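You operate a simulated robot arm through the tools that you are given. There is no shell and no other tool.

Carry out the task below with a simulated robot arm. There is one attempt and no reset: what you move stays moved.

## Task
Set the dusk sensor to 50 lux and 30 minutes, then test it.
Fine: open the sensor lid for the dials and shut it again; switch the sensor on and press the red TEST button once, so that the green garden lamp is lit; leave the mode dial.

Only the result counts: the job must be done as asked and must still hold three seconds after the hand-in. Knocking over, shifting, dropping, spilling or breaking anything else fails it. A push-on lid holds only when it is set on centred and level and pressed home; a screw cap is set on level and turned clockwise until tight.

## Robot
A 6-joint arm with a fingered hand, hanging from a carriage that runs on a rail from [-2222, 51] to [258, -6] (x, y) and turns from -331 to 356 degrees about z. Base frame: it is fixed where the carriage stands at the start and does not move with it; the origin is on the floor, on the carriage's upright axis, x ahead of it, y to its left, z up. Readings come in mm, degrees, newtons and seconds.
With the tool pointing down near the work surface it reaches from about 100 to 660 mm from the robot's upright axis, wherever it stands. Its first joint turns from -166.0 to 166.0 degrees. Places, roughly: green garden lamp [700, 300, 1600]; light dial [700, 400, 1000]; mode dial [700, 300, 1000]; sensor button [600, 300, 900]; sensor lid [700, 400, 1000]; sensor switch [600, 400, 900]; time dial [700, 400, 1000]. Payload 4 kg.
The tool frame sits at the grasp point between the pads (the TCP): z along the fingers, y along the line on which they close. The tips reach 29 mm beyond it. The gripper opens to 100 mm; its body begins 34 mm behind the TCP. The gripper is a hand of 5 fingers: y runs from the thumb to the fingers, the wrist lies at [-15, -114, -189] in the tool frame.
Orientation is told as [roll, pitch, yaw] about the base's x, y, z axes, in that order, counted from this pose: with the fingers straight down and the wrist toward the robot, the tool's x, y and z point along [0, 1, 0], [1, 0, 0] and [0, 0, -1] of the base frame.

## Interface
- The arm moves only by the tool drive_tool. Its argument "series" is a list of rows, each an object (a shift or turn left out is 0) with "delta_pos": the shift along the tool's x, y, z in mm, a list of three; "angular": the turn, a rotation vector about the tool's x, y, z in degrees, a list of three. In form: [{"delta_pos": [x, y, z], "angular": [wx, wy, wz]}, ...]. A call has 1 to 20 rows; each row shifts and turns the commanded pose from where the row before left it, along the tool's axes as they then stand. A row lasts 0.2 s, in which the tool goes at most 50 mm and 8.6 degrees; a call with a longer step from one row to the next is refused whole. Where a pose cannot be reached the arm comes as near as it can. A force on the tool above 40 N (or 10 N above the force at the start of the call, whichever is more), or a blocked arm, ends the call early, and 0.2 s more pass. In this call time passes only in rows, and 0.2 s behind the last. It gives the time, the measured TCP pose, the force on the tool (base axes), the opening and the grip force at its end, in the units of the frame above (readings bear some noise), with the torque about the TCP (base axes, N m) and any sound that the robot's microphone picked up.
- Cameras (640 x 400 px; columns grow to the right, rows downward): "scene" is now at [259.9, 29.3, 1795.9]; the picture's right is [0.61, -0.79, 0.00], its down [-0.63, -0.49, -0.60] and it looks along [0.48, 0.37, -0.80] (base axes); focal length 293 px, centre (320, 200). "wrist" rides on the gripper at [66, -86, -121] in the tool frame; the picture's right is [-0.76, 0.31, -0.58], its down [-0.59, -0.70, 0.40] and it looks along [-0.28, 0.64, 0.71] (tool axes); focal length 247 px, centre (320, 200). There is no depth. A picture from a camera that has moved, and an enlarged one, comes with that camera's place and axes in the base frame and with its lens. The place of the scene camera against the robot may be out by one fixed shift of up to 18 mm in any direction.
- get_image(camera): a new picture of that camera. No time passes.
- raise_lower(by): slides the trunk up (or, below 0, down) by that many mm; the arm and the scene camera ride with it, the base frame stays. It gives what a move gives, with no picture.
- drive_base(legs): drives the robot by 1 to 6 legs, each [ahead, left, turn to the left] in mm, mm and degrees, along the robot's own axes; the way and the turn of a leg run together, so that a leg with both is an arc; at most 1500 mm and 180 degrees a leg. The arm and the cameras ride along, it lands a little off, and it stops where it bumps. It keeps to its track: a leg is cut to what the track allows. It gives what a move gives.
- set_fingers(index, middle, ring, little, thumb_bend, thumb_turn): sets how far each is bent, from 0 (flat) to 1 (curled in); at 0.3 the hand is open as for a grip, at 0.7 the pads meet at the TCP. One left out holds its place. A second passes; each finger stops where it meets its share of the squeeze, and holds until it gets a number again. It is the only way to open and close the hand. It gives what a move gives, with no picture; readings hold the bend of each and the force on index, middle, ring, little, thumb and palm. thumb_turn goes from beside the hand (0) to across from the fingers (1), as for a grip.
- pan_tilt(pan, tilt): turns the head with the scene camera to pan (to the left, within 155 degrees either way) and tilt (down, from -29 to 69), counted from straight ahead of the robot. It gives what a move gives.
- close_up(camera, box): a new picture of the part [left, top, right, bottom] of that camera's present view, enlarged. No time passes.
- close_job(): hands the job in; it is judged then, once.

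Places have to be worked out from the pictures, the camera data and where the tool is seen. Open the gripper and draw the arm clear of the work before you hand the job in, unless the task says otherwise.

The tools are called after "Call:" by a JSON object that holds its "name" and its "arguments". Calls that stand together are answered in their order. drive_tool: Moves the arm, as the interface text tells. Its arguments: {"type":"object","properties":{"series":{"type":"array","items":{"type":"object","properties":{"delta_pos":{"type":"array","items":{"type":"number"}},"angular":{"type":"array","items":{"type":"number"}}}}}},"required":["series"]} The other tools are called the same way: raise_lower (by) moves the trunk up or down; set_fingers (index, middle, ring, little, thumb_bend, thumb_turn) moves the fingers one by one; drive_base (legs) drives the base; pan_tilt (pan, tilt) turns the head that bears the scene camera; get_image (camera) takes a picture; close_up (camera, box) takes an enlarged picture of a part of a camera's view; close_job () hands the job in.

At the start:

```text
time: 0.0
position: [444.1, 328.2, 1264.7]
ee_rot: [0.1, 0.0, 0.1]
force: [0.4, 0.6, 0.3]
torque: [-0.01, -0.01, 0.0]
width: 99.4
grip_force: 0.2
shape: jaw
bend: [0.3, 0.3, 0.3, 0.3, 0.3, 0.98]
finger forces: [0.1, 0.0, 0.0, 0.0, 0.0, 0.1]
trunk travel left (down, up): [-517.0, 83.0]
robot x, y, heading: [2.6, -0.1, 0.0]
head pan, tilt (commanded): [37.7, 52.9]
```

scene: 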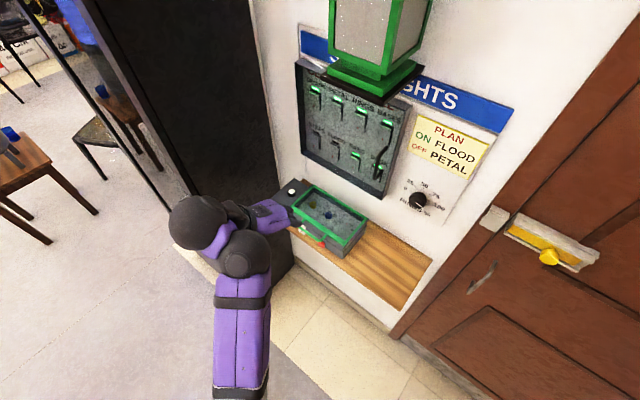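
wrist: 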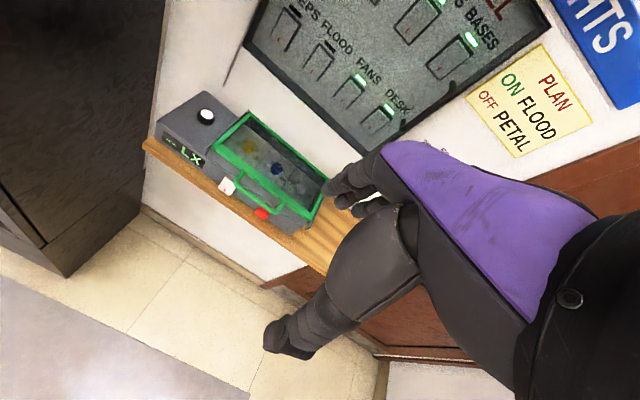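

I start by looking closer at the sensor box on the shelf from both cameras.

Call:
{"name": "close_up", "arguments": {"camera": "scene", "box": [250, 150, 410, 280]}}

Call:
{"name": "close_up", "arguments": {"camera": "wrist", "box": [130, 80, 350, 250]}}

```text
3.08 times, centred on (330, 215) of scene
camera zoom: at [259.9, 29.3, 1795.9], right [0.61, -0.79, 0.0], down [-0.63, -0.49, -0.6], along [0.48, 0.37, -0.8], focal length 902 px, centre (289, 154)
```

zoom: 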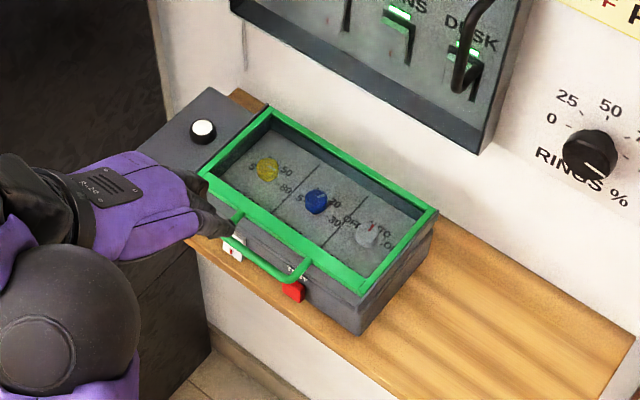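

```text
2.35 times, centred on (240, 165) of wrist
camera zoom: at [358.9, 393.9, 1384.9], right [0.31, -0.76, 0.58], down [-0.7, -0.59, -0.4], along [0.64, -0.28, -0.71], focal length 581 px, centre (508, 282)
```

zoom: 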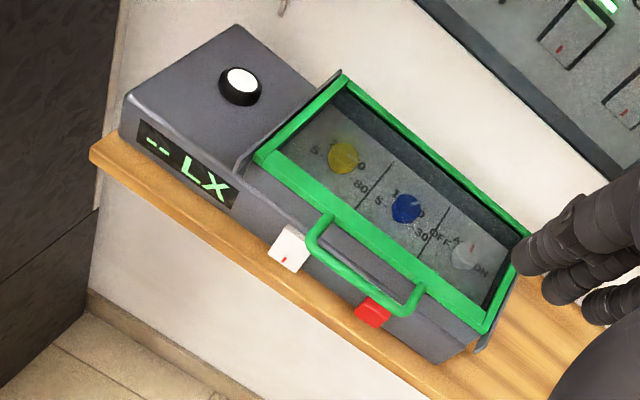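

The sensor box sits on a shelf at about x 660–800, y 235–480, z ~970; it is out of reach from here so I'll have to drive ahead along the rail. First I look around with the head to see the lamp and clearances.

Call:
{"name": "pan_tilt", "arguments": {"pan": 25, "tilt": 20}}

Call:
{"name": "get_image", "arguments": {"camera": "scene"}}

```text
time: 1.0
position: [444.7, 329.1, 1264.4]
ee_rot: [0.1, 0.1, 0.0]
force: [-0.3, 0.0, -0.6]
torque: [0.01, -0.01, 0.0]
width: 100.2
grip_force: 0.1
shape: jaw
bend: [0.3, 0.3, 0.3, 0.3, 0.3, 0.98]
finger forces: [0.0, 0.0, 0.0, 0.0, 0.0, 0.0]
trunk travel left (down, up): [-517.0, 83.0]
robot x, y, heading: [2.3, -0.1, 0.1]
head pan, tilt (commanded): [25.0, 20.0]
```

```text
taken
camera scene: at [285.5, 23.3, 1845.3], right [0.42, -0.91, 0.0], down [-0.31, -0.14, -0.94], along [0.85, 0.4, -0.34], focal length 293 px, centre (320, 200)
```

scene: 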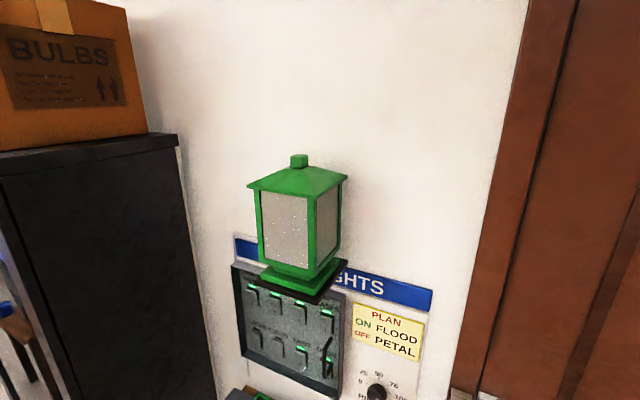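

The lamp hangs at about x 620–780, z above ~1490. I lower the trunk so that the arm stays well below it, then drive ahead.

Call:
{"name": "raise_lower", "arguments": {"by": -130}}

Call:
{"name": "pan_tilt", "arguments": {"pan": 50, "tilt": 55}}

Call:
{"name": "get_image", "arguments": {"camera": "scene"}}

Call:
{"name": "get_image", "arguments": {"camera": "wrist"}}

```text
time: 2.6
position: [444.5, 328.6, 1133.3]
ee_rot: [0.1, 0.0, 0.1]
force: [0.5, -0.2, 0.1]
torque: [-0.01, -0.03, -0.03]
width: 99.9
grip_force: 0.1
shape: jaw
bend: [0.3, 0.3, 0.3, 0.3, 0.3, 0.98]
finger forces: [0.0, 0.0, 0.0, 0.1, 0.1, 0.0]
trunk travel left (down, up): [-387.0, 213.0]
robot x, y, heading: [-3.2, -1.0, -0.2]
head pan, tilt (commanded): [25.0, 20.0]
```

```text
time: 3.6
position: [444.2, 328.4, 1134.8]
ee_rot: [0.1, 0.0, 0.1]
force: [0.0, -0.4, 0.6]
torque: [-0.01, 0.04, -0.02]
width: 100.0
grip_force: 0.1
shape: jaw
bend: [0.3, 0.3, 0.3, 0.3, 0.3, 0.98]
finger forces: [0.0, 0.1, 0.0, 0.1, 0.0, 0.0]
trunk travel left (down, up): [-387.0, 213.0]
robot x, y, heading: [0.7, 4.8, -0.0]
head pan, tilt (commanded): [50.0, 55.0]
```

```text
taken
camera scene: at [247.5, 39.2, 1663.3], right [0.77, -0.64, 0.0], down [-0.53, -0.63, -0.57], along [0.37, 0.44, -0.82], focal length 293 px, centre (320, 200)
```

scene: 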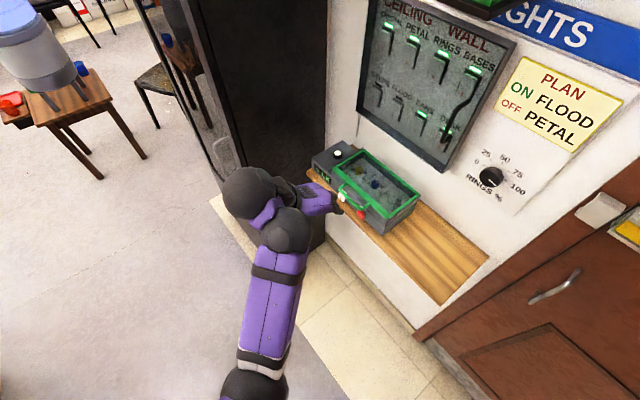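

```text
taken
camera wrist: at [358.9, 393.9, 1254.9], right [0.31, -0.76, 0.58], down [-0.7, -0.59, -0.4], along [0.64, -0.28, -0.71], focal length 247 px, centre (320, 200)
```

wrist: 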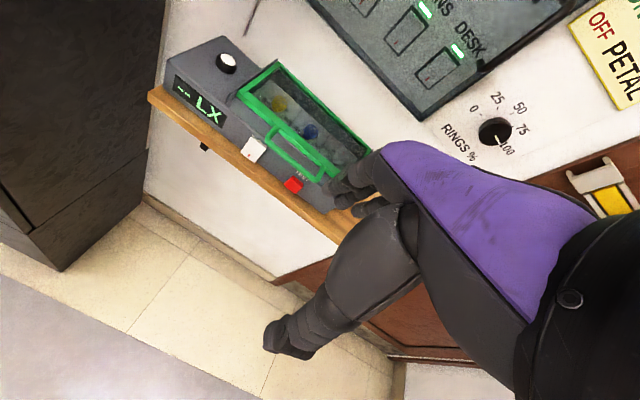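

Path ahead looks clear: the hand at z≈1134 stays above the box (top ≈980) and below the lamp. I drive ahead 200 mm.

Call:
{"name": "drive_base", "arguments": {"legs": [[200, 0, 0]]}}

Call:
{"name": "get_image", "arguments": {"camera": "scene"}}

Call:
{"name": "get_image", "arguments": {"camera": "wrist"}}

```text
time: 5.2
position: [643.8, 323.8, 1135.6]
ee_rot: [0.1, 0.0, 0.1]
force: [0.1, 0.3, 0.1]
torque: [0.02, 0.0, -0.02]
width: 99.7
grip_force: 0.1
shape: jaw
bend: [0.3, 0.3, 0.3, 0.3, 0.3, 0.98]
finger forces: [0.0, 0.0, 0.0, 0.0, 0.0, 0.0]
trunk travel left (down, up): [-387.0, 213.0]
robot x, y, heading: [199.7, -3.3, -0.3]
head pan, tilt (commanded): [50.0, 55.0]
```

```text
taken
camera scene: at [446.7, 34.3, 1663.2], right [0.77, -0.64, 0.0], down [-0.53, -0.63, -0.57], along [0.37, 0.44, -0.82], focal length 293 px, centre (320, 200)
```

scene: 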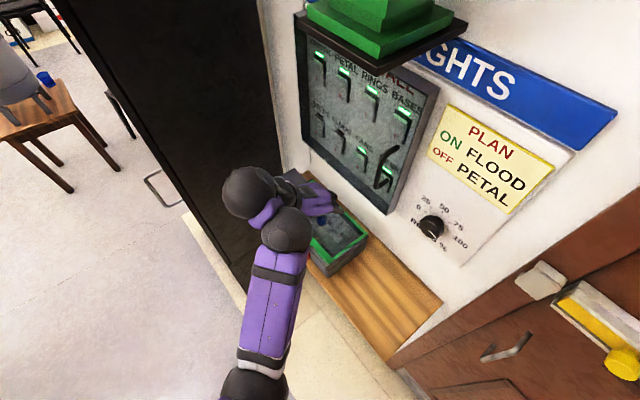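

```text
taken
camera wrist: at [558.4, 389.0, 1254.8], right [0.31, -0.76, 0.58], down [-0.7, -0.59, -0.4], along [0.64, -0.28, -0.71], focal length 247 px, centre (320, 200)
```

wrist: 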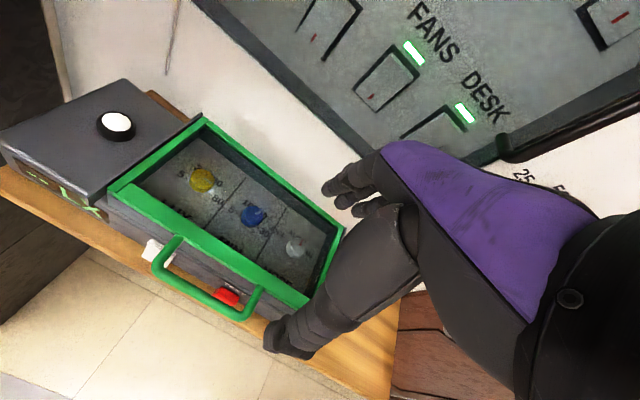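

Now the box is well in view of the wrist camera; I zoom in to measure the features.

Call:
{"name": "close_up", "arguments": {"camera": "wrist", "box": [0, 70, 352, 290]}}

Call:
{"name": "close_up", "arguments": {"camera": "wrist", "box": [150, 140, 342, 260]}}

```text
1.82 times, centred on (176, 180) of wrist
camera zoom: at [558.4, 389.0, 1254.8], right [0.31, -0.76, 0.58], down [-0.7, -0.59, -0.4], along [0.64, -0.28, -0.71], focal length 449 px, centre (582, 236)
```

zoom: 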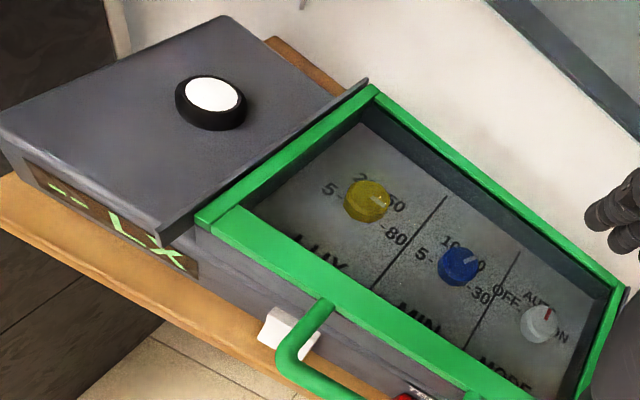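

```text
3.33 times, centred on (246, 200) of wrist
camera zoom: at [558.4, 389.0, 1254.8], right [0.31, -0.76, 0.58], down [-0.7, -0.59, -0.4], along [0.64, -0.28, -0.71], focal length 823 px, centre (567, 200)
```

zoom: 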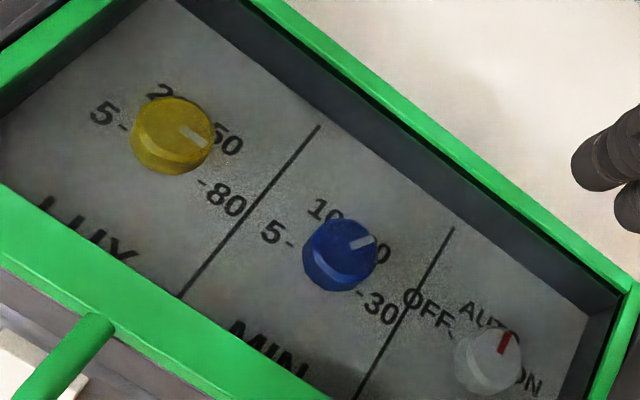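

The dials read: yellow LUX (5/20/50/80), blue MIN (5/10/20/30), mode OFF/AUTO/ON; the lid is a green-framed clear lid with a handle protruding to the front. I back the hand off and tilt it so the wrist camera views the front face (switch, button, handle).

Call:
{"name": "drive_tool", "arguments": {"series": [{"delta_pos": [-12.5, -40, 0]}, {"delta_pos": [-12.5, -40, 0]}, {"delta_pos": [-12.5, -40, 0]}, {"delta_pos": [-12.5, -40, 0]}, {"angular": [-8, 0, 0]}, {"angular": [-8, 0, 0]}, {"angular": [-8, 0, 0]}, {"angular": [-8, 0, 0]}]}}

Call:
{"name": "get_image", "arguments": {"camera": "wrist"}}

Call:
{"name": "get_image", "arguments": {"camera": "scene"}}

```text
time: 7.0
position: [549.6, 190.6, 1165.7]
ee_rot: [0.0, -26.4, 0.4]
force: [0.0, -0.4, 0.1]
torque: [0.02, 0.01, 0.01]
width: 99.8
grip_force: 0.1
shape: jaw
bend: [0.3, 0.3, 0.3, 0.3, 0.3, 0.98]
finger forces: [0.1, 0.1, 0.0, 0.0, 0.1, 0.1]
out of reach, approached as far as the arm can: row 1, 2, 3, 4, 5, 6, 7, 8
trunk travel left (down, up): [-387.0, 213.0]
robot x, y, heading: [199.4, -6.4, 0.1]
head pan, tilt (commanded): [50.0, 55.0]
```

```text
taken
camera wrist: at [418.6, 254.2, 1234.9], right [0.02, -0.76, 0.65], down [-0.45, -0.59, -0.67], along [0.89, -0.28, -0.35], focal length 247 px, centre (320, 200)
```

wrist: 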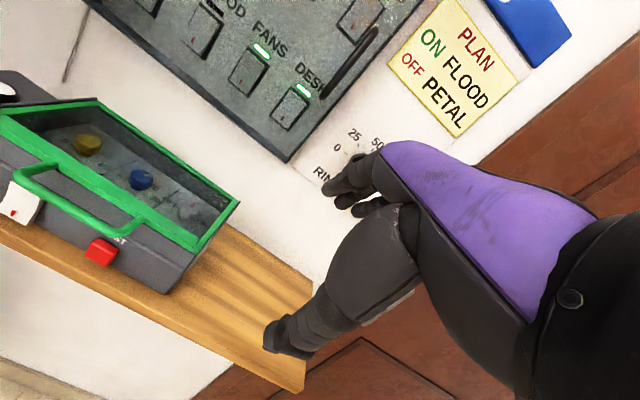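

```text
taken
camera scene: at [446.7, 34.3, 1663.2], right [0.77, -0.64, 0.0], down [-0.53, -0.63, -0.57], along [0.37, 0.44, -0.82], focal length 293 px, centre (320, 200)
```

scene: 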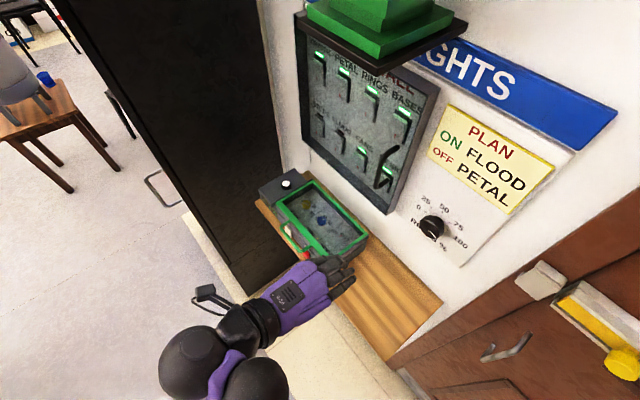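

The arm hit its inner reach limit but the view is useful: handle, white switch and red button show on the front. I zoom in on them.

Call:
{"name": "close_up", "arguments": {"camera": "wrist", "box": [0, 60, 320, 260]}}

Call:
{"name": "close_up", "arguments": {"camera": "scene", "box": [240, 150, 400, 250]}}

```text
2.00 times, centred on (160, 160) of wrist
camera zoom: at [418.6, 254.2, 1234.9], right [0.02, -0.76, 0.65], down [-0.45, -0.59, -0.67], along [0.89, -0.28, -0.35], focal length 494 px, centre (640, 280)
```

zoom: 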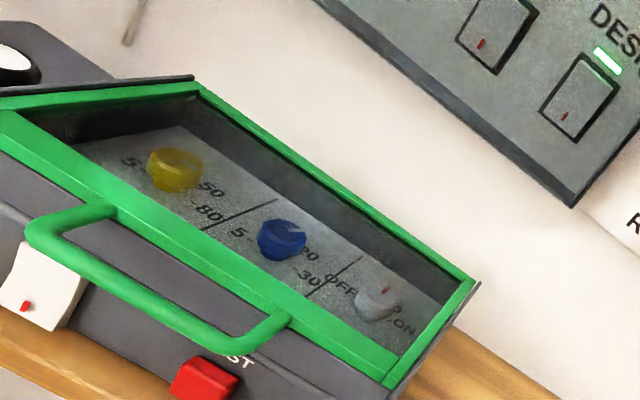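

```text
4.00 times, centred on (320, 200) of scene
camera zoom: at [446.7, 34.3, 1663.2], right [0.77, -0.64, 0.0], down [-0.53, -0.63, -0.57], along [0.37, 0.44, -0.82], focal length 1173 px, centre (320, 200)
```

zoom: 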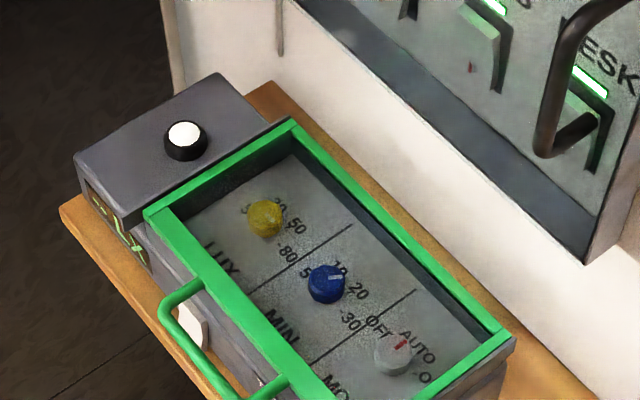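

I estimate: handle bar at x≈613, y 315–403, z≈999; lid top z≈1012 with hinge at the back (x≈766); red button ≈(628,327,951), switch ≈(625,407,949); dials at x≈706, y≈424/359/291, z≈1002. I back the base off a bit for room and bring the tool level again.

Call:
{"name": "drive_base", "arguments": {"legs": [[-130, 0, 0]]}}

Call:
{"name": "drive_tool", "arguments": {"series": [{"delta_pos": [10, 10, 0]}]}}

Call:
{"name": "get_image", "arguments": {"camera": "scene"}}

```text
time: 8.2
position: [421.3, 192.0, 1165.9]
ee_rot: [0.0, -26.4, 0.5]
force: [1.0, -0.6, -0.6]
torque: [0.01, 0.0, 0.0]
width: 99.6
grip_force: 0.0
shape: jaw
bend: [0.3, 0.3, 0.3, 0.3, 0.3, 0.98]
finger forces: [0.0, 0.0, 0.0, 0.0, 0.0, 0.0]
trunk travel left (down, up): [-387.0, 213.0]
robot x, y, heading: [74.5, -1.4, 0.1]
head pan, tilt (commanded): [50.0, 55.0]
```

```text
time: 8.7
position: [430.7, 201.9, 1168.9]
ee_rot: [0.2, -26.3, 0.7]
force: [-0.6, -0.9, 0.3]
torque: [0.03, -0.03, -0.02]
width: 99.7
grip_force: 0.0
shape: jaw
bend: [0.3, 0.3, 0.3, 0.3, 0.3, 0.98]
finger forces: [0.1, 0.0, 0.1, 0.1, 0.1, 0.1]
trunk travel left (down, up): [-387.0, 213.0]
robot x, y, heading: [74.0, -2.0, 0.1]
head pan, tilt (commanded): [50.0, 55.0]
```

```text
taken
camera scene: at [318.1, 37.3, 1663.2], right [0.77, -0.64, 0.0], down [-0.53, -0.63, -0.57], along [0.37, 0.44, -0.82], focal length 293 px, centre (320, 200)
```

scene: 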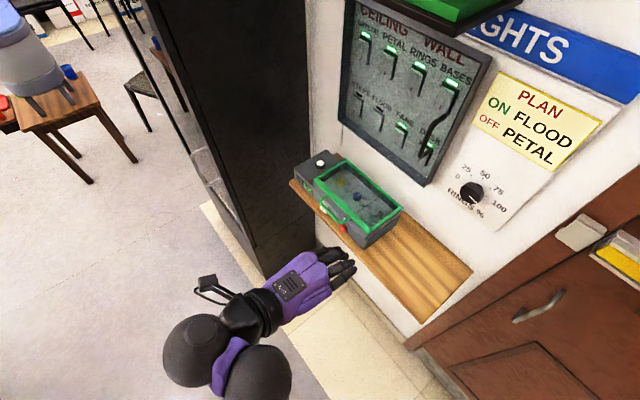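

The box is clear of the arm now. I shape the hand for hooking the handle: index and middle stretched, ring and little curled, thumb laid beside the hand.

Call:
{"name": "set_fingers", "arguments": {"index": 0.1, "middle": 0.1, "ring": 1.0, "little": 1.0, "thumb_bend": 0.1, "thumb_turn": 0.0}}

Call:
{"name": "drive_tool", "arguments": {"series": [{"angular": [-8, 0, 0]}, {"angular": [-8, 0, 0]}, {"angular": [-8, 0, 0]}, {"angular": [-8, 0, 0]}, {"angular": [-8, 0, 0]}, {"angular": [-8, 0, 0]}]}}

Call:
{"name": "get_image", "arguments": {"camera": "wrist"}}

Call:
{"name": "get_image", "arguments": {"camera": "scene"}}

```text
time: 9.7
position: [430.6, 201.4, 1168.5]
ee_rot: [0.1, -26.3, 0.7]
force: [-0.3, -0.8, 0.4]
torque: [0.0, -0.01, -0.01]
width: 148.9
grip_force: 0.0
shape: fingers
bend: [0.1, 0.1, 1.0, 1.0, 0.1, 0.0]
finger forces: [0.1, 0.0, 0.1, 0.1, 0.0, 0.0]
trunk travel left (down, up): [-387.0, 213.0]
robot x, y, heading: [72.7, -0.3, -0.0]
head pan, tilt (commanded): [50.0, 55.0]
```

```text
time: 11.1
position: [439.8, 196.1, 1195.3]
ee_rot: [-0.9, -30.1, 1.3]
force: [0.2, 0.2, -0.4]
torque: [-0.02, 0.0, 0.01]
width: 149.0
grip_force: 0.1
shape: fingers
bend: [0.1, 0.1, 1.0, 1.0, 0.1, 0.0]
finger forces: [0.0, 0.0, 0.0, 0.0, 0.1, 0.0]
out of reach, approached as far as the arm can: row 1, 2, 3, 4, 5, 6
trunk travel left (down, up): [-387.0, 213.0]
robot x, y, heading: [72.5, -2.9, -0.2]
head pan, tilt (commanded): [50.0, 55.0]
```

```text
taken
camera wrist: at [304.5, 260.3, 1255.4], right [-0.01, -0.75, 0.66], down [-0.4, -0.6, -0.69], along [0.92, -0.27, -0.29], focal length 247 px, centre (320, 200)
```

wrist: 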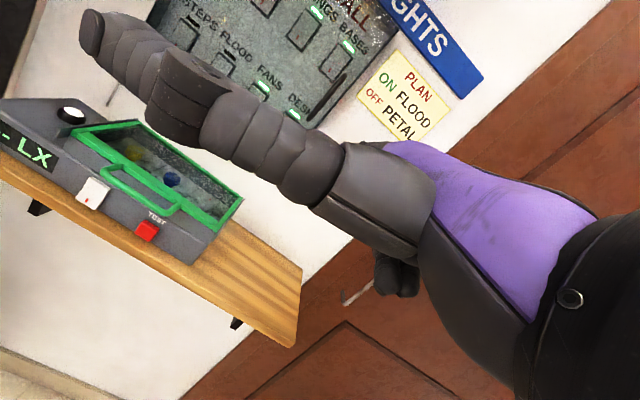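

```text
taken
camera scene: at [318.1, 37.4, 1663.2], right [0.77, -0.64, 0.0], down [-0.53, -0.63, -0.57], along [0.37, 0.44, -0.82], focal length 293 px, centre (320, 200)
```

scene: 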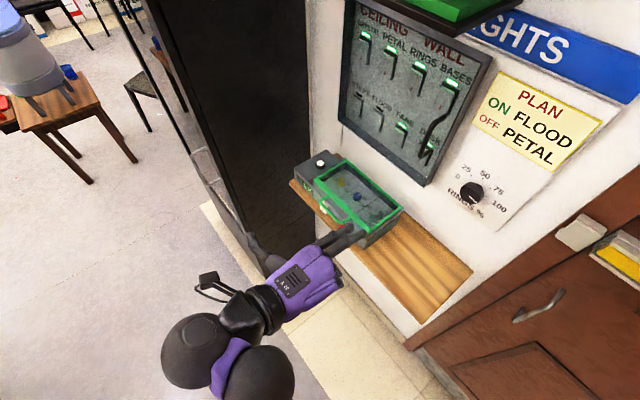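

Pitching further is limited here near the axis. I zoom in on the hand to understand the finger layout.

Call:
{"name": "close_up", "arguments": {"camera": "scene", "box": [160, 200, 400, 350]}}

Call:
{"name": "close_up", "arguments": {"camera": "wrist", "box": [60, 0, 460, 300]}}

```text
2.67 times, centred on (280, 275) of scene
camera zoom: at [318.1, 37.4, 1663.2], right [0.77, -0.64, 0.0], down [-0.53, -0.63, -0.57], along [0.37, 0.44, -0.82], focal length 782 px, centre (427, 0)
```

zoom: 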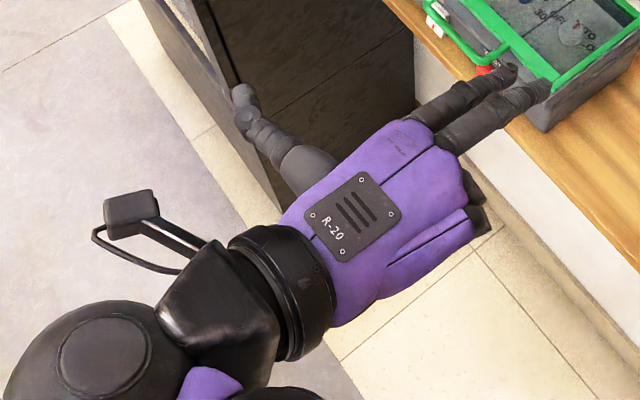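

```text
1.33 times, centred on (260, 150) of wrist
camera zoom: at [304.5, 260.3, 1255.4], right [-0.01, -0.75, 0.66], down [-0.4, -0.6, -0.69], along [0.92, -0.27, -0.29], focal length 329 px, centre (400, 267)
```

zoom: 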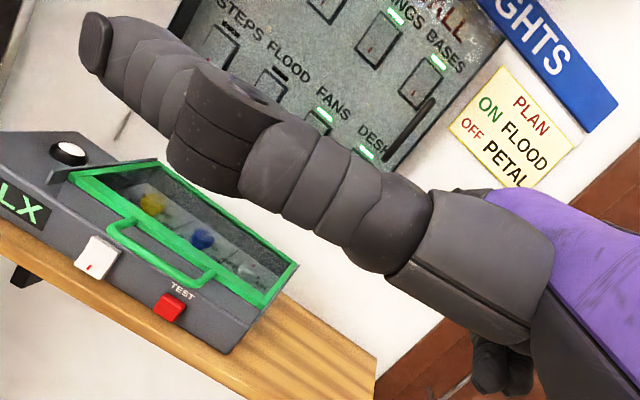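

It is a right-hand shape: flat fingers run along the palm axis (about 30° forward of the tool z). The thumb blocks the wrist camera, so I turn it across again and look at the fingertips.

Call:
{"name": "set_fingers", "arguments": {"thumb_bend": 0.3, "thumb_turn": 1.0}}

Call:
{"name": "get_image", "arguments": {"camera": "wrist"}}

Call:
{"name": "close_up", "arguments": {"camera": "scene", "box": [160, 200, 400, 350]}}

```text
time: 12.1
position: [439.9, 196.0, 1196.2]
ee_rot: [-0.9, -30.2, 1.3]
force: [0.7, 0.1, 0.2]
torque: [0.0, 0.02, 0.01]
width: 126.2
grip_force: 0.2
shape: fingers
bend: [0.1, 0.1, 1.0, 1.0, 0.3, 0.97]
finger forces: [0.0, 0.1, 0.0, 0.0, 0.0, 0.0]
trunk travel left (down, up): [-387.0, 213.0]
robot x, y, heading: [71.0, 2.7, -0.1]
head pan, tilt (commanded): [50.0, 55.0]
```

```text
taken
camera wrist: at [304.5, 260.3, 1255.4], right [-0.01, -0.75, 0.66], down [-0.4, -0.6, -0.69], along [0.92, -0.27, -0.29], focal length 247 px, centre (320, 200)
```

wrist: 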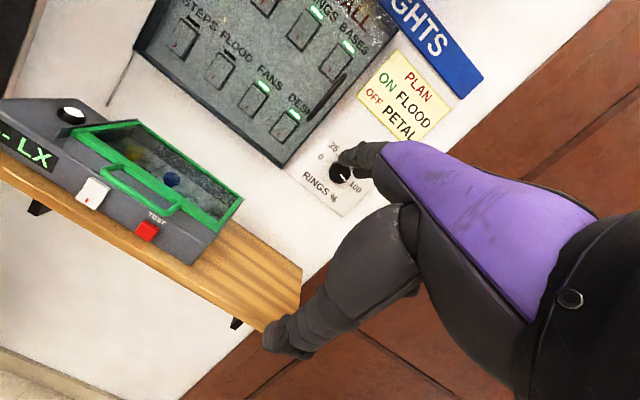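

```text
2.67 times, centred on (280, 275) of scene
camera zoom: at [318.1, 37.4, 1663.2], right [0.77, -0.64, 0.0], down [-0.53, -0.63, -0.57], along [0.37, 0.44, -0.82], focal length 782 px, centre (427, 0)
```

zoom: 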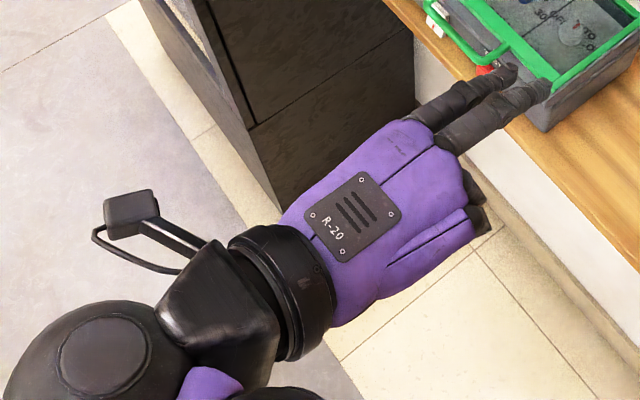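

The index tip looks to be about 90 mm ahead of the TCP in this pitch. I move toward the front of the handle, keeping fingertips short of x≈565.

Call:
{"name": "drive_tool", "arguments": {"series": [{"delta_pos": [26.8, -14.4, 36.9]}, {"delta_pos": [26.8, -14.4, 36.9]}, {"delta_pos": [26.8, -14.4, 36.9]}, {"delta_pos": [26.8, -14.4, 36.9]}, {"delta_pos": [26.8, -14.4, 36.9]}]}}

Call:
{"name": "get_image", "arguments": {"camera": "wrist"}}

Call:
{"name": "close_up", "arguments": {"camera": "scene", "box": [160, 120, 420, 282]}}

```text
time: 13.2
position: [440.2, 196.6, 1195.6]
ee_rot: [-0.9, -30.2, 1.3]
force: [1.2, -0.4, 0.0]
torque: [0.01, 0.04, 0.01]
width: 126.5
grip_force: 0.1
shape: fingers
bend: [0.1, 0.1, 1.0, 1.0, 0.3, 0.97]
finger forces: [0.0, 0.1, 0.1, 0.0, 0.0, 0.0]
out of reach, approached as far as the arm can: row 1, 2, 3, 4, 5
trunk travel left (down, up): [-387.0, 213.0]
robot x, y, heading: [68.8, 1.0, 0.4]
head pan, tilt (commanded): [50.0, 55.0]
```

```text
taken
camera wrist: at [304.5, 260.3, 1255.4], right [-0.01, -0.75, 0.66], down [-0.4, -0.6, -0.69], along [0.92, -0.27, -0.29], focal length 247 px, centre (320, 200)
```

wrist: 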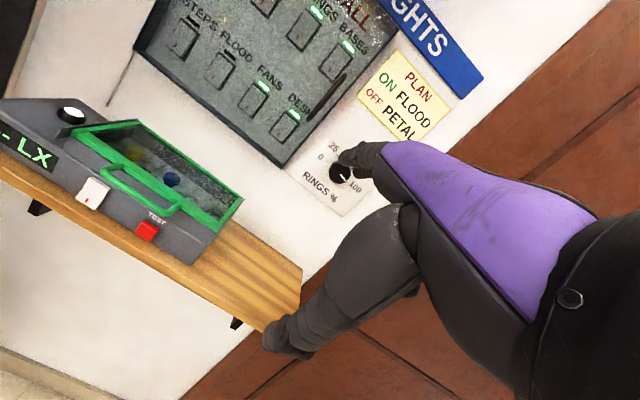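

```text
2.46 times, centred on (290, 201) of scene
camera zoom: at [318.1, 37.4, 1663.2], right [0.77, -0.64, 0.0], down [-0.53, -0.63, -0.57], along [0.37, 0.44, -0.82], focal length 722 px, centre (394, 198)
```

zoom: 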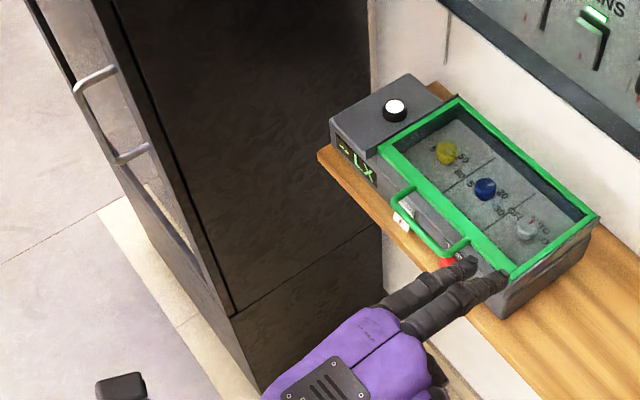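

The arm is stuck against a joint limit in this posture. I undo the pitch to free it.

Call:
{"name": "drive_tool", "arguments": {"series": [{"angular": [8, 0, 0]}, {"angular": [8, 0, 0]}, {"angular": [8, 0, 0]}]}}

```text
time: 14.1
position: [463.3, 177.5, 1160.5]
ee_rot: [-0.5, -6.3, 1.0]
force: [0.5, 0.3, -0.2]
torque: [-0.01, -0.01, 0.0]
width: 126.3
grip_force: 0.0
shape: fingers
bend: [0.1, 0.1, 1.0, 1.0, 0.3, 0.98]
finger forces: [0.0, 0.0, 0.0, 0.0, 0.0, 0.0]
out of reach, approached as far as the arm can: row 2, 3
trunk travel left (down, up): [-387.0, 213.0]
robot x, y, heading: [71.9, -4.0, 0.0]
head pan, tilt (commanded): [50.0, 55.0]
```

Still near the inner limit; I move the tool outward (ahead and to the left), away from the robot axis, in small steps.

Call:
{"name": "drive_tool", "arguments": {"series": [{"delta_pos": [15, 25, 5]}, {"delta_pos": [15, 25, 5]}, {"delta_pos": [20, 15, 10]}, {"delta_pos": [20, 0, 10]}]}}

```text
time: 15.1
position: [530.3, 248.7, 1135.7]
ee_rot: [-0.7, -6.1, 0.8]
force: [0.1, 0.5, -0.5]
torque: [0.02, 0.01, -0.01]
width: 126.4
grip_force: 0.1
shape: fingers
bend: [0.1, 0.1, 1.0, 1.0, 0.3, 0.98]
finger forces: [0.0, 0.1, 0.0, 0.0, 0.1, 0.0]
trunk travel left (down, up): [-387.0, 213.0]
robot x, y, heading: [71.4, -3.7, 0.1]
head pan, tilt (commanded): [50.0, 55.0]
```

Free again. I drive the base further back to have the handle at a comfortable stretch.

Call:
{"name": "drive_base", "arguments": {"legs": [[-90, 0, 0]]}}

Call:
{"name": "drive_tool", "arguments": {"series": [{"delta_pos": [30, 10, 30]}, {"delta_pos": [30, 10, 30]}, {"delta_pos": [25, 10, 30]}, {"delta_pos": [20, 0, 20]}]}}

```text
time: 16.1
position: [442.8, 251.0, 1136.2]
ee_rot: [-0.7, -6.3, 0.9]
force: [0.6, -0.1, 0.5]
torque: [0.01, -0.02, 0.04]
width: 126.5
grip_force: 0.0
shape: fingers
bend: [0.1, 0.1, 1.0, 1.0, 0.3, 0.98]
finger forces: [0.0, 0.0, 0.0, 0.0, 0.0, 0.1]
trunk travel left (down, up): [-387.0, 213.0]
robot x, y, heading: [-17.9, 1.0, -0.0]
head pan, tilt (commanded): [50.0, 55.0]
```

```text
time: 17.1
position: [440.8, 327.2, 1096.3]
ee_rot: [-0.8, -6.0, 0.9]
force: [-0.3, 0.0, 0.2]
torque: [-0.01, -0.01, -0.01]
width: 126.2
grip_force: 0.1
shape: fingers
bend: [0.1, 0.1, 1.0, 1.0, 0.3, 0.98]
finger forces: [0.0, 0.0, 0.1, 0.0, 0.0, 0.0]
out of reach, approached as far as the arm can: row 2, 3, 4
trunk travel left (down, up): [-387.0, 213.0]
robot x, y, heading: [-17.4, 2.7, -0.1]
head pan, tilt (commanded): [50.0, 55.0]
```

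It seems the arm cannot stretch lower from this trunk height. I lower the trunk and check with the scene camera.

Call:
{"name": "raise_lower", "arguments": {"by": -120}}

Call:
{"name": "get_image", "arguments": {"camera": "scene"}}

Call:
{"name": "get_image", "arguments": {"camera": "wrist"}}

```text
time: 18.6
position: [438.7, 326.7, 976.2]
ee_rot: [-0.7, -6.0, 0.9]
force: [-1.5, 0.4, -0.3]
torque: [0.0, 0.02, 0.01]
width: 126.3
grip_force: 0.0
shape: fingers
bend: [0.1, 0.1, 1.0, 1.0, 0.3, 0.98]
finger forces: [0.1, 0.0, 0.0, 0.0, 0.1, 0.1]
trunk travel left (down, up): [-267.0, 333.0]
robot x, y, heading: [-15.3, -2.0, -0.0]
head pan, tilt (commanded): [50.0, 55.0]
```

```text
taken
camera scene: at [229.9, 39.6, 1543.3], right [0.77, -0.64, 0.0], down [-0.53, -0.63, -0.57], along [0.37, 0.44, -0.82], focal length 293 px, centre (320, 200)
```

scene: 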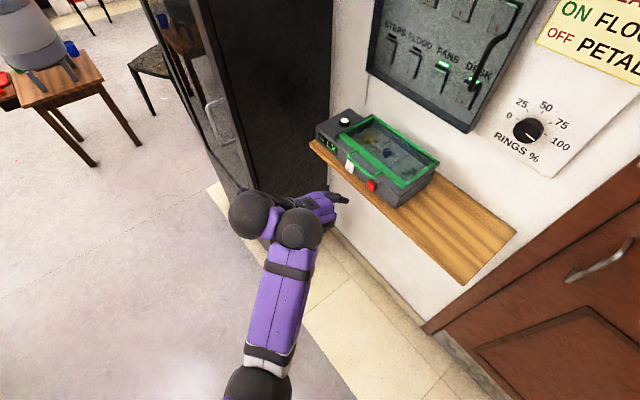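

```text
taken
camera wrist: at [340.8, 392.9, 1086.6], right [0.26, -0.75, 0.61], down [-0.65, -0.6, -0.46], along [0.72, -0.28, -0.64], focal length 247 px, centre (320, 200)
```

wrist: 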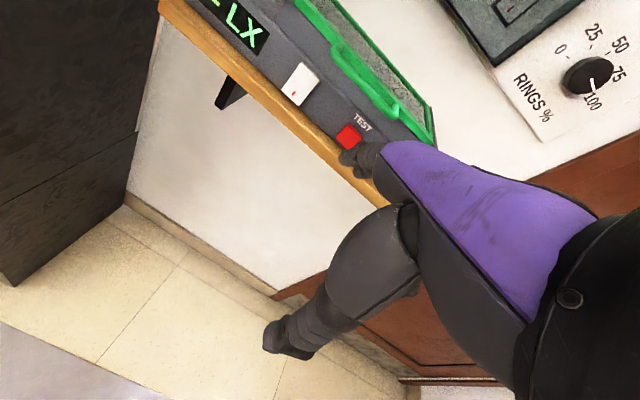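

Now I raise the tool relative to the trunk a bit and pitch it toward -40° while keeping the fingertips short of the handle.

Call:
{"name": "drive_tool", "arguments": {"series": [{"delta_pos": [0, -10, -30]}, {"delta_pos": [0, -10, -30]}, {"angular": [-8, 0, 0]}, {"angular": [-8, 0, 0]}, {"angular": [-8, 0, 0]}]}}

```text
time: 19.9
position: [417.2, 250.7, 1100.5]
ee_rot: [-0.2, -29.0, 2.2]
force: [0.0, -0.3, 0.7]
torque: [-0.03, -0.01, -0.01]
width: 126.1
grip_force: 0.1
shape: fingers
bend: [0.1, 0.1, 1.0, 1.0, 0.3, 0.98]
finger forces: [0.0, 0.0, 0.0, 0.1, 0.0, 0.1]
out of reach, approached as far as the arm can: row 2, 3, 4, 5
trunk travel left (down, up): [-267.0, 333.0]
robot x, y, heading: [-17.7, -4.0, -0.0]
head pan, tilt (commanded): [50.0, 55.0]
```

It appears the hand can only pitch up when the wrist is high relative to the trunk, so I lower the trunk further and lift the tool with the arm.

Call:
{"name": "raise_lower", "arguments": {"by": -200}}

Call:
{"name": "drive_tool", "arguments": {"series": [{"delta_pos": [10, 20, -35]}, {"delta_pos": [10, 20, -35]}, {"delta_pos": [20, 10, -20]}]}}

```text
time: 22.0
position: [416.5, 249.6, 901.2]
ee_rot: [0.0, -28.9, 2.2]
force: [0.3, 0.3, 0.0]
torque: [-0.01, -0.01, 0.01]
width: 126.3
grip_force: 0.0
shape: fingers
bend: [0.1, 0.1, 1.0, 1.0, 0.3, 0.98]
finger forces: [0.1, 0.1, 0.0, 0.0, 0.1, 0.1]
trunk travel left (down, up): [-67.0, 533.0]
robot x, y, heading: [-18.1, -0.4, -0.0]
head pan, tilt (commanded): [50.0, 55.0]
```

```text
time: 22.8
position: [456.1, 257.8, 980.6]
ee_rot: [0.2, -29.0, 2.6]
force: [0.2, 0.2, -0.2]
torque: [0.0, -0.02, 0.01]
width: 126.2
grip_force: 0.0
shape: fingers
bend: [0.1, 0.1, 1.0, 1.0, 0.3, 0.98]
finger forces: [0.0, 0.1, 0.0, 0.0, 0.0, 0.1]
out of reach, approached as far as the arm can: row 1, 2, 3
trunk travel left (down, up): [-67.0, 533.0]
robot x, y, heading: [-16.9, 0.4, -0.2]
head pan, tilt (commanded): [50.0, 55.0]
```

The limit now seems an inner one, so I move outward: forward and left toward the handle height.

Call:
{"name": "drive_tool", "arguments": {"series": [{"delta_pos": [25, 10, 5]}, {"delta_pos": [30, 5, 10]}, {"delta_pos": [30, 0, 0]}, {"delta_pos": [20, 0, 0]}]}}

Call:
{"name": "get_image", "arguments": {"camera": "scene"}}

Call:
{"name": "get_image", "arguments": {"camera": "wrist"}}

```text
time: 23.8
position: [495.8, 311.0, 980.0]
ee_rot: [0.4, -28.5, 3.0]
force: [0.3, 0.2, 0.3]
torque: [-0.03, -0.02, -0.03]
width: 126.5
grip_force: 0.1
shape: fingers
bend: [0.1, 0.1, 1.0, 1.0, 0.3, 0.98]
finger forces: [0.0, 0.0, 0.0, 0.1, 0.0, 0.0]
out of reach, approached as far as the arm can: row 1, 2, 3, 4
trunk travel left (down, up): [-67.0, 533.0]
robot x, y, heading: [-15.8, -1.0, 0.1]
head pan, tilt (commanded): [50.0, 55.0]
```

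```text
taken
camera scene: at [230.3, 39.7, 1343.4], right [0.77, -0.64, 0.0], down [-0.53, -0.63, -0.57], along [0.37, 0.44, -0.82], focal length 293 px, centre (320, 200)
```

scene: 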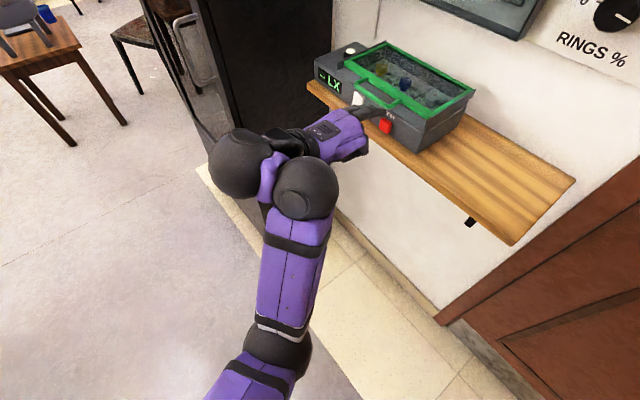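

```text
taken
camera wrist: at [359.8, 369.0, 1045.5], right [0.04, -0.76, 0.65], down [-0.4, -0.61, -0.69], along [0.92, -0.23, -0.32], focal length 247 px, centre (320, 200)
```

wrist: 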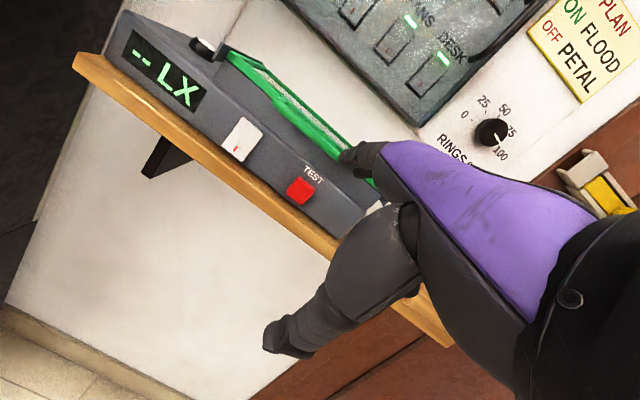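

My analysis: the wrist joint limit binds because the hand points straight ahead while the arm reaches sideways. Yawing the hand ~25° to the left lines it up with the arm, so I turn about the vertical.

Call:
{"name": "drive_tool", "arguments": {"series": [{"delta_pos": [-10, -15, 0], "angular": [0, 3.82, -7.03]}, {"delta_pos": [-10, -10, 0], "angular": [0, 3.82, -7.03]}, {"angular": [0, 3.82, -7.03]}]}}

Call:
{"name": "get_image", "arguments": {"camera": "scene"}}

```text
time: 24.6
position: [475.0, 290.4, 969.0]
ee_rot: [-0.2, -28.7, 24.7]
force: [-0.8, 0.2, 1.0]
torque: [0.02, 0.01, 0.0]
width: 126.2
grip_force: 0.1
shape: fingers
bend: [0.1, 0.1, 1.0, 1.0, 0.3, 0.98]
finger forces: [0.0, 0.0, 0.0, 0.0, 0.0, 0.0]
trunk travel left (down, up): [-67.0, 533.0]
robot x, y, heading: [-21.3, 0.2, -0.1]
head pan, tilt (commanded): [50.0, 55.0]
```

```text
taken
camera scene: at [229.7, 39.9, 1343.3], right [0.77, -0.64, 0.0], down [-0.53, -0.63, -0.57], along [0.37, 0.44, -0.82], focal length 293 px, centre (320, 200)
```

scene: 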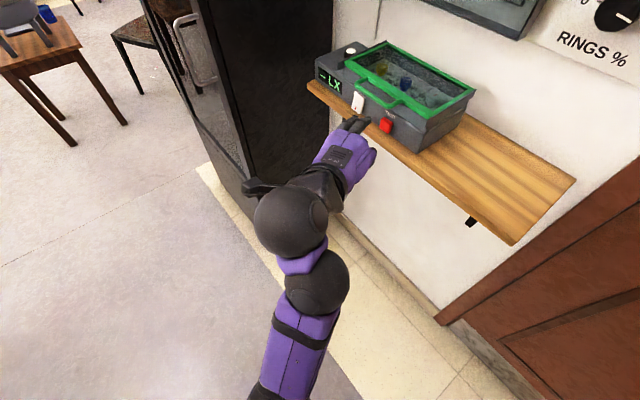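

That freed the arm (no reach warning). I zoom in on fingertips and handle from both cameras to calibrate where the fingertips are.

Call:
{"name": "close_up", "arguments": {"camera": "scene", "box": [280, 20, 500, 190]}}

Call:
{"name": "close_up", "arguments": {"camera": "wrist", "box": [100, 50, 420, 250]}}

```text
2.35 times, centred on (390, 105) of scene
camera zoom: at [229.7, 39.9, 1343.3], right [0.77, -0.64, 0.0], down [-0.53, -0.63, -0.57], along [0.37, 0.44, -0.82], focal length 690 px, centre (155, 424)
```

zoom: 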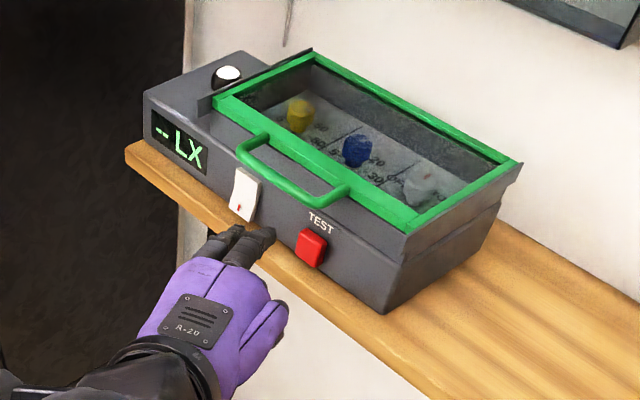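

```text
2.00 times, centred on (260, 150) of wrist
camera zoom: at [325.9, 294.1, 1033.6], right [0.31, -0.69, 0.65], down [-0.14, -0.71, -0.69], along [0.94, 0.12, -0.32], focal length 494 px, centre (440, 300)
```

zoom: 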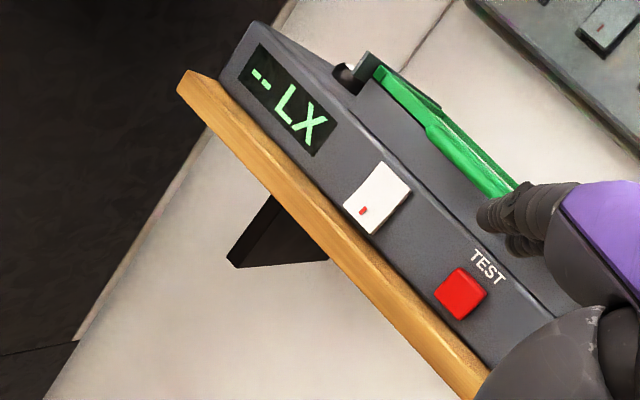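

Calibrated: index tip ≈ tool [5,102,28], handle bar ≈ (613, y315–403, z≈1002), red button (626,326,950), switch (627,408,948). I bring the fingertips lower and a bit forward/left, to just in front of and below the bar.

Call:
{"name": "drive_tool", "arguments": {"series": [{"delta_pos": [4.9, 5.1, 18.2]}, {"delta_pos": [4.9, 5.1, 18.2]}]}}

Call:
{"name": "close_up", "arguments": {"camera": "scene", "box": [280, 20, 500, 190]}}

Call:
{"name": "close_up", "arguments": {"camera": "wrist", "box": [100, 50, 420, 250]}}

```text
time: 25.2
position: [490.5, 307.5, 951.2]
ee_rot: [-0.1, -28.9, 26.2]
force: [0.1, 0.0, -0.7]
torque: [0.0, -0.03, 0.03]
width: 126.0
grip_force: 0.1
shape: fingers
bend: [0.1, 0.1, 1.0, 1.0, 0.3, 0.98]
finger forces: [0.1, 0.1, 0.1, 0.1, 0.0, 0.0]
out of reach, approached as far as the arm can: row 2
trunk travel left (down, up): [-67.0, 533.0]
robot x, y, heading: [-19.8, -2.6, 0.0]
head pan, tilt (commanded): [50.0, 55.0]
```

```text
2.35 times, centred on (390, 105) of scene
camera zoom: at [230.3, 39.7, 1343.3], right [0.77, -0.64, 0.0], down [-0.53, -0.63, -0.57], along [0.37, 0.44, -0.82], focal length 690 px, centre (155, 424)
```

zoom: 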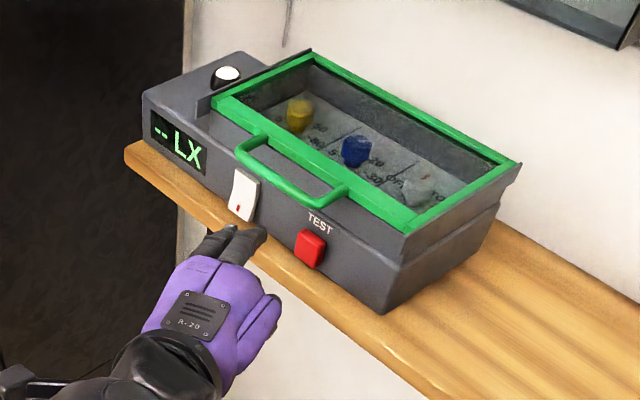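

```text
2.00 times, centred on (260, 150) of wrist
camera zoom: at [342.0, 307.7, 1013.7], right [0.32, -0.68, 0.66], down [-0.12, -0.72, -0.69], along [0.94, 0.14, -0.31], focal length 494 px, centre (440, 300)
```

zoom: 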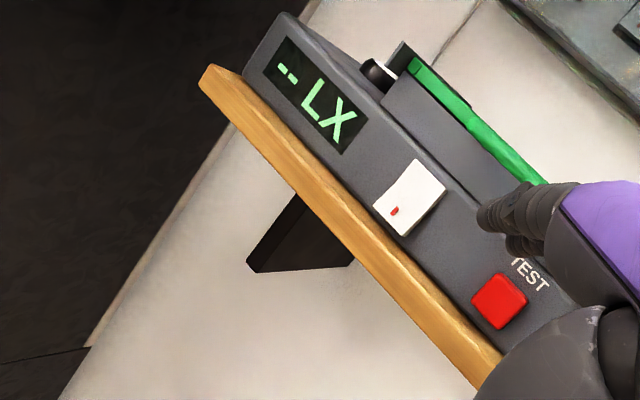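

The tips are near; a further down move hit a limit, so I use the trunk for the small drop, then move the tool forward under the bar.

Call:
{"name": "raise_lower", "arguments": {"by": -12}}

Call:
{"name": "drive_tool", "arguments": {"series": [{"delta_pos": [-1.7, 13.9, 7.6]}, {"delta_pos": [-1.7, 13.9, 7.6]}]}}

Call:
{"name": "close_up", "arguments": {"camera": "scene", "box": [280, 20, 500, 190]}}

Call:
{"name": "close_up", "arguments": {"camera": "wrist", "box": [100, 50, 420, 250]}}

```text
time: 25.8
position: [490.4, 307.0, 937.7]
ee_rot: [-0.2, -29.0, 26.2]
force: [0.8, -0.2, -0.3]
torque: [0.0, 0.01, 0.01]
width: 126.4
grip_force: 0.0
shape: fingers
bend: [0.1, 0.1, 1.0, 1.0, 0.3, 0.98]
finger forces: [0.0, 0.0, 0.0, 0.0, 0.1, 0.0]
trunk travel left (down, up): [-55.0, 545.0]
robot x, y, heading: [-19.0, -0.6, -0.0]
head pan, tilt (commanded): [50.0, 55.0]
```

```text
time: 26.4
position: [506.6, 309.9, 947.0]
ee_rot: [-0.1, -28.6, 26.3]
force: [-0.1, 0.8, -0.8]
torque: [0.03, 0.0, 0.01]
width: 126.3
grip_force: 0.1
shape: fingers
bend: [0.1, 0.1, 1.0, 1.0, 0.3, 0.98]
finger forces: [0.0, 0.0, 0.0, 0.0, 0.0, 0.0]
out of reach, approached as far as the arm can: row 1, 2
trunk travel left (down, up): [-55.0, 545.0]
robot x, y, heading: [-19.1, -2.4, -0.1]
head pan, tilt (commanded): [50.0, 55.0]
```

```text
2.35 times, centred on (390, 105) of scene
camera zoom: at [229.8, 39.6, 1331.2], right [0.77, -0.64, 0.0], down [-0.53, -0.63, -0.57], along [0.37, 0.44, -0.82], focal length 690 px, centre (155, 424)
```

zoom: 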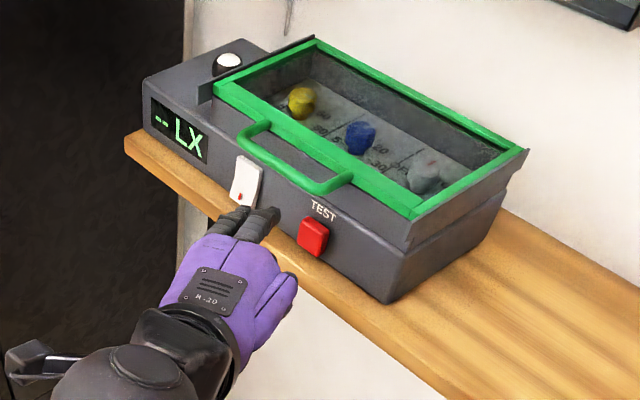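

```text
2.00 times, centred on (260, 150) of wrist
camera zoom: at [356.8, 309.6, 1011.2], right [0.33, -0.68, 0.66], down [-0.12, -0.72, -0.69], along [0.94, 0.14, -0.32], focal length 494 px, centre (440, 300)
```

zoom: 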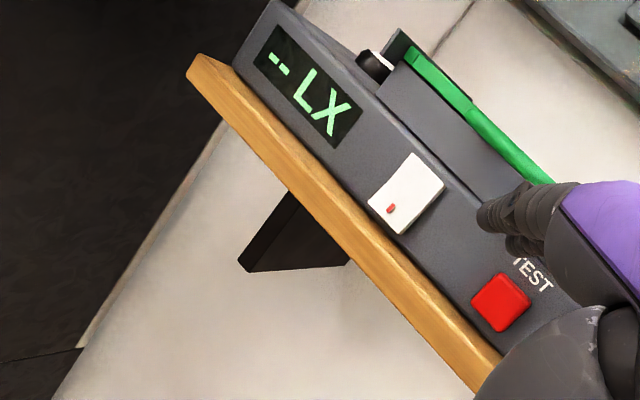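

The reach limit couples outward with upward here. I back off slightly and test whether the hand can now pitch up more (fingers more level).

Call:
{"name": "drive_tool", "arguments": {"series": [{"delta_pos": [2.1, -28.4, -4]}, {"angular": [-8, 0, 0]}, {"angular": [-8, 0, 0]}]}}

```text
time: 27.2
position: [465.0, 341.3, 963.1]
ee_rot: [4.0, -38.2, 31.9]
force: [0.0, 0.3, -0.3]
torque: [0.0, -0.02, 0.06]
width: 126.2
grip_force: 0.1
shape: fingers
bend: [0.1, 0.1, 1.0, 1.0, 0.3, 0.98]
finger forces: [0.2, 0.0, 0.0, 0.1, 0.1, 0.0]
out of reach, approached as far as the arm can: row 2, 3
trunk travel left (down, up): [-55.0, 545.0]
robot x, y, heading: [-13.6, 4.1, -0.1]
head pan, tilt (commanded): [50.0, 55.0]
```

Pitching up needs the wrist high and closer in. So instead of stretching the arm I restore the -29° pitch and will use the base to go forward.

Call:
{"name": "drive_tool", "arguments": {"series": [{"angular": [4.5, -3.4, 1.1]}, {"angular": [4.5, -3.4, 1.1]}, {"delta_pos": [-12, 0, 0]}, {"delta_pos": [-12, 0, 0]}]}}

```text
time: 28.2
position: [493.1, 309.8, 978.7]
ee_rot: [1.0, -40.9, 28.5]
force: [-0.7, -0.1, 0.5]
torque: [0.01, -0.01, 0.03]
width: 126.1
grip_force: 0.1
shape: fingers
bend: [0.1, 0.1, 1.0, 1.0, 0.3, 0.98]
finger forces: [0.0, 0.1, 0.0, 0.0, 0.1, 0.0]
out of reach, approached as far as the arm can: row 1, 2
trunk travel left (down, up): [-55.0, 545.0]
robot x, y, heading: [-17.5, 1.6, 0.2]
head pan, tilt (commanded): [50.0, 55.0]
```

The readings may have been taken mid-motion; I issue a null step to see the settled pose.

Call:
{"name": "drive_tool", "arguments": {"series": [{"delta_pos": [0, 0, 0]}]}}

Call:
{"name": "get_image", "arguments": {"camera": "scene"}}

```text
time: 28.6
position: [491.8, 309.4, 978.9]
ee_rot: [0.9, -41.0, 28.4]
force: [-0.2, 0.1, 0.2]
torque: [-0.05, 0.01, 0.0]
width: 126.5
grip_force: 0.1
shape: fingers
bend: [0.1, 0.1, 1.0, 1.0, 0.3, 0.98]
finger forces: [0.0, 0.0, 0.1, 0.1, 0.1, 0.1]
trunk travel left (down, up): [-55.0, 545.0]
robot x, y, heading: [-18.9, 1.8, -0.1]
head pan, tilt (commanded): [50.0, 55.0]
```

```text
taken
camera scene: at [229.9, 39.5, 1331.2], right [0.77, -0.64, 0.0], down [-0.53, -0.63, -0.57], along [0.37, 0.44, -0.82], focal length 293 px, centre (320, 200)
```

scene: 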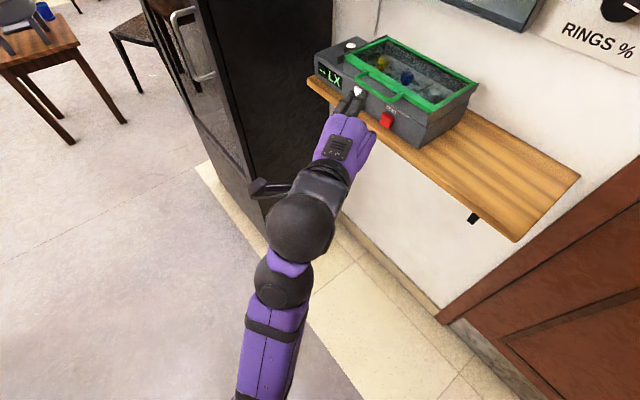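

Settled at pitch -41°, yaw 28°, TCP (492,309,979), with no reach flag. I test a small motion to check how well commands are tracked here.

Call:
{"name": "drive_tool", "arguments": {"series": [{"delta_pos": [0, -10, 10]}]}}

```text
time: 29.0
position: [491.8, 310.1, 965.1]
ee_rot: [0.9, -40.9, 28.5]
force: [0.8, 0.4, -0.7]
torque: [0.01, 0.0, 0.01]
width: 126.2
grip_force: 0.0
shape: fingers
bend: [0.1, 0.1, 1.0, 1.0, 0.3, 0.98]
finger forces: [0.0, 0.1, 0.1, 0.0, 0.0, 0.1]
trunk travel left (down, up): [-55.0, 545.0]
robot x, y, heading: [-20.9, -1.7, 0.0]
head pan, tilt (commanded): [50.0, 55.0]
```

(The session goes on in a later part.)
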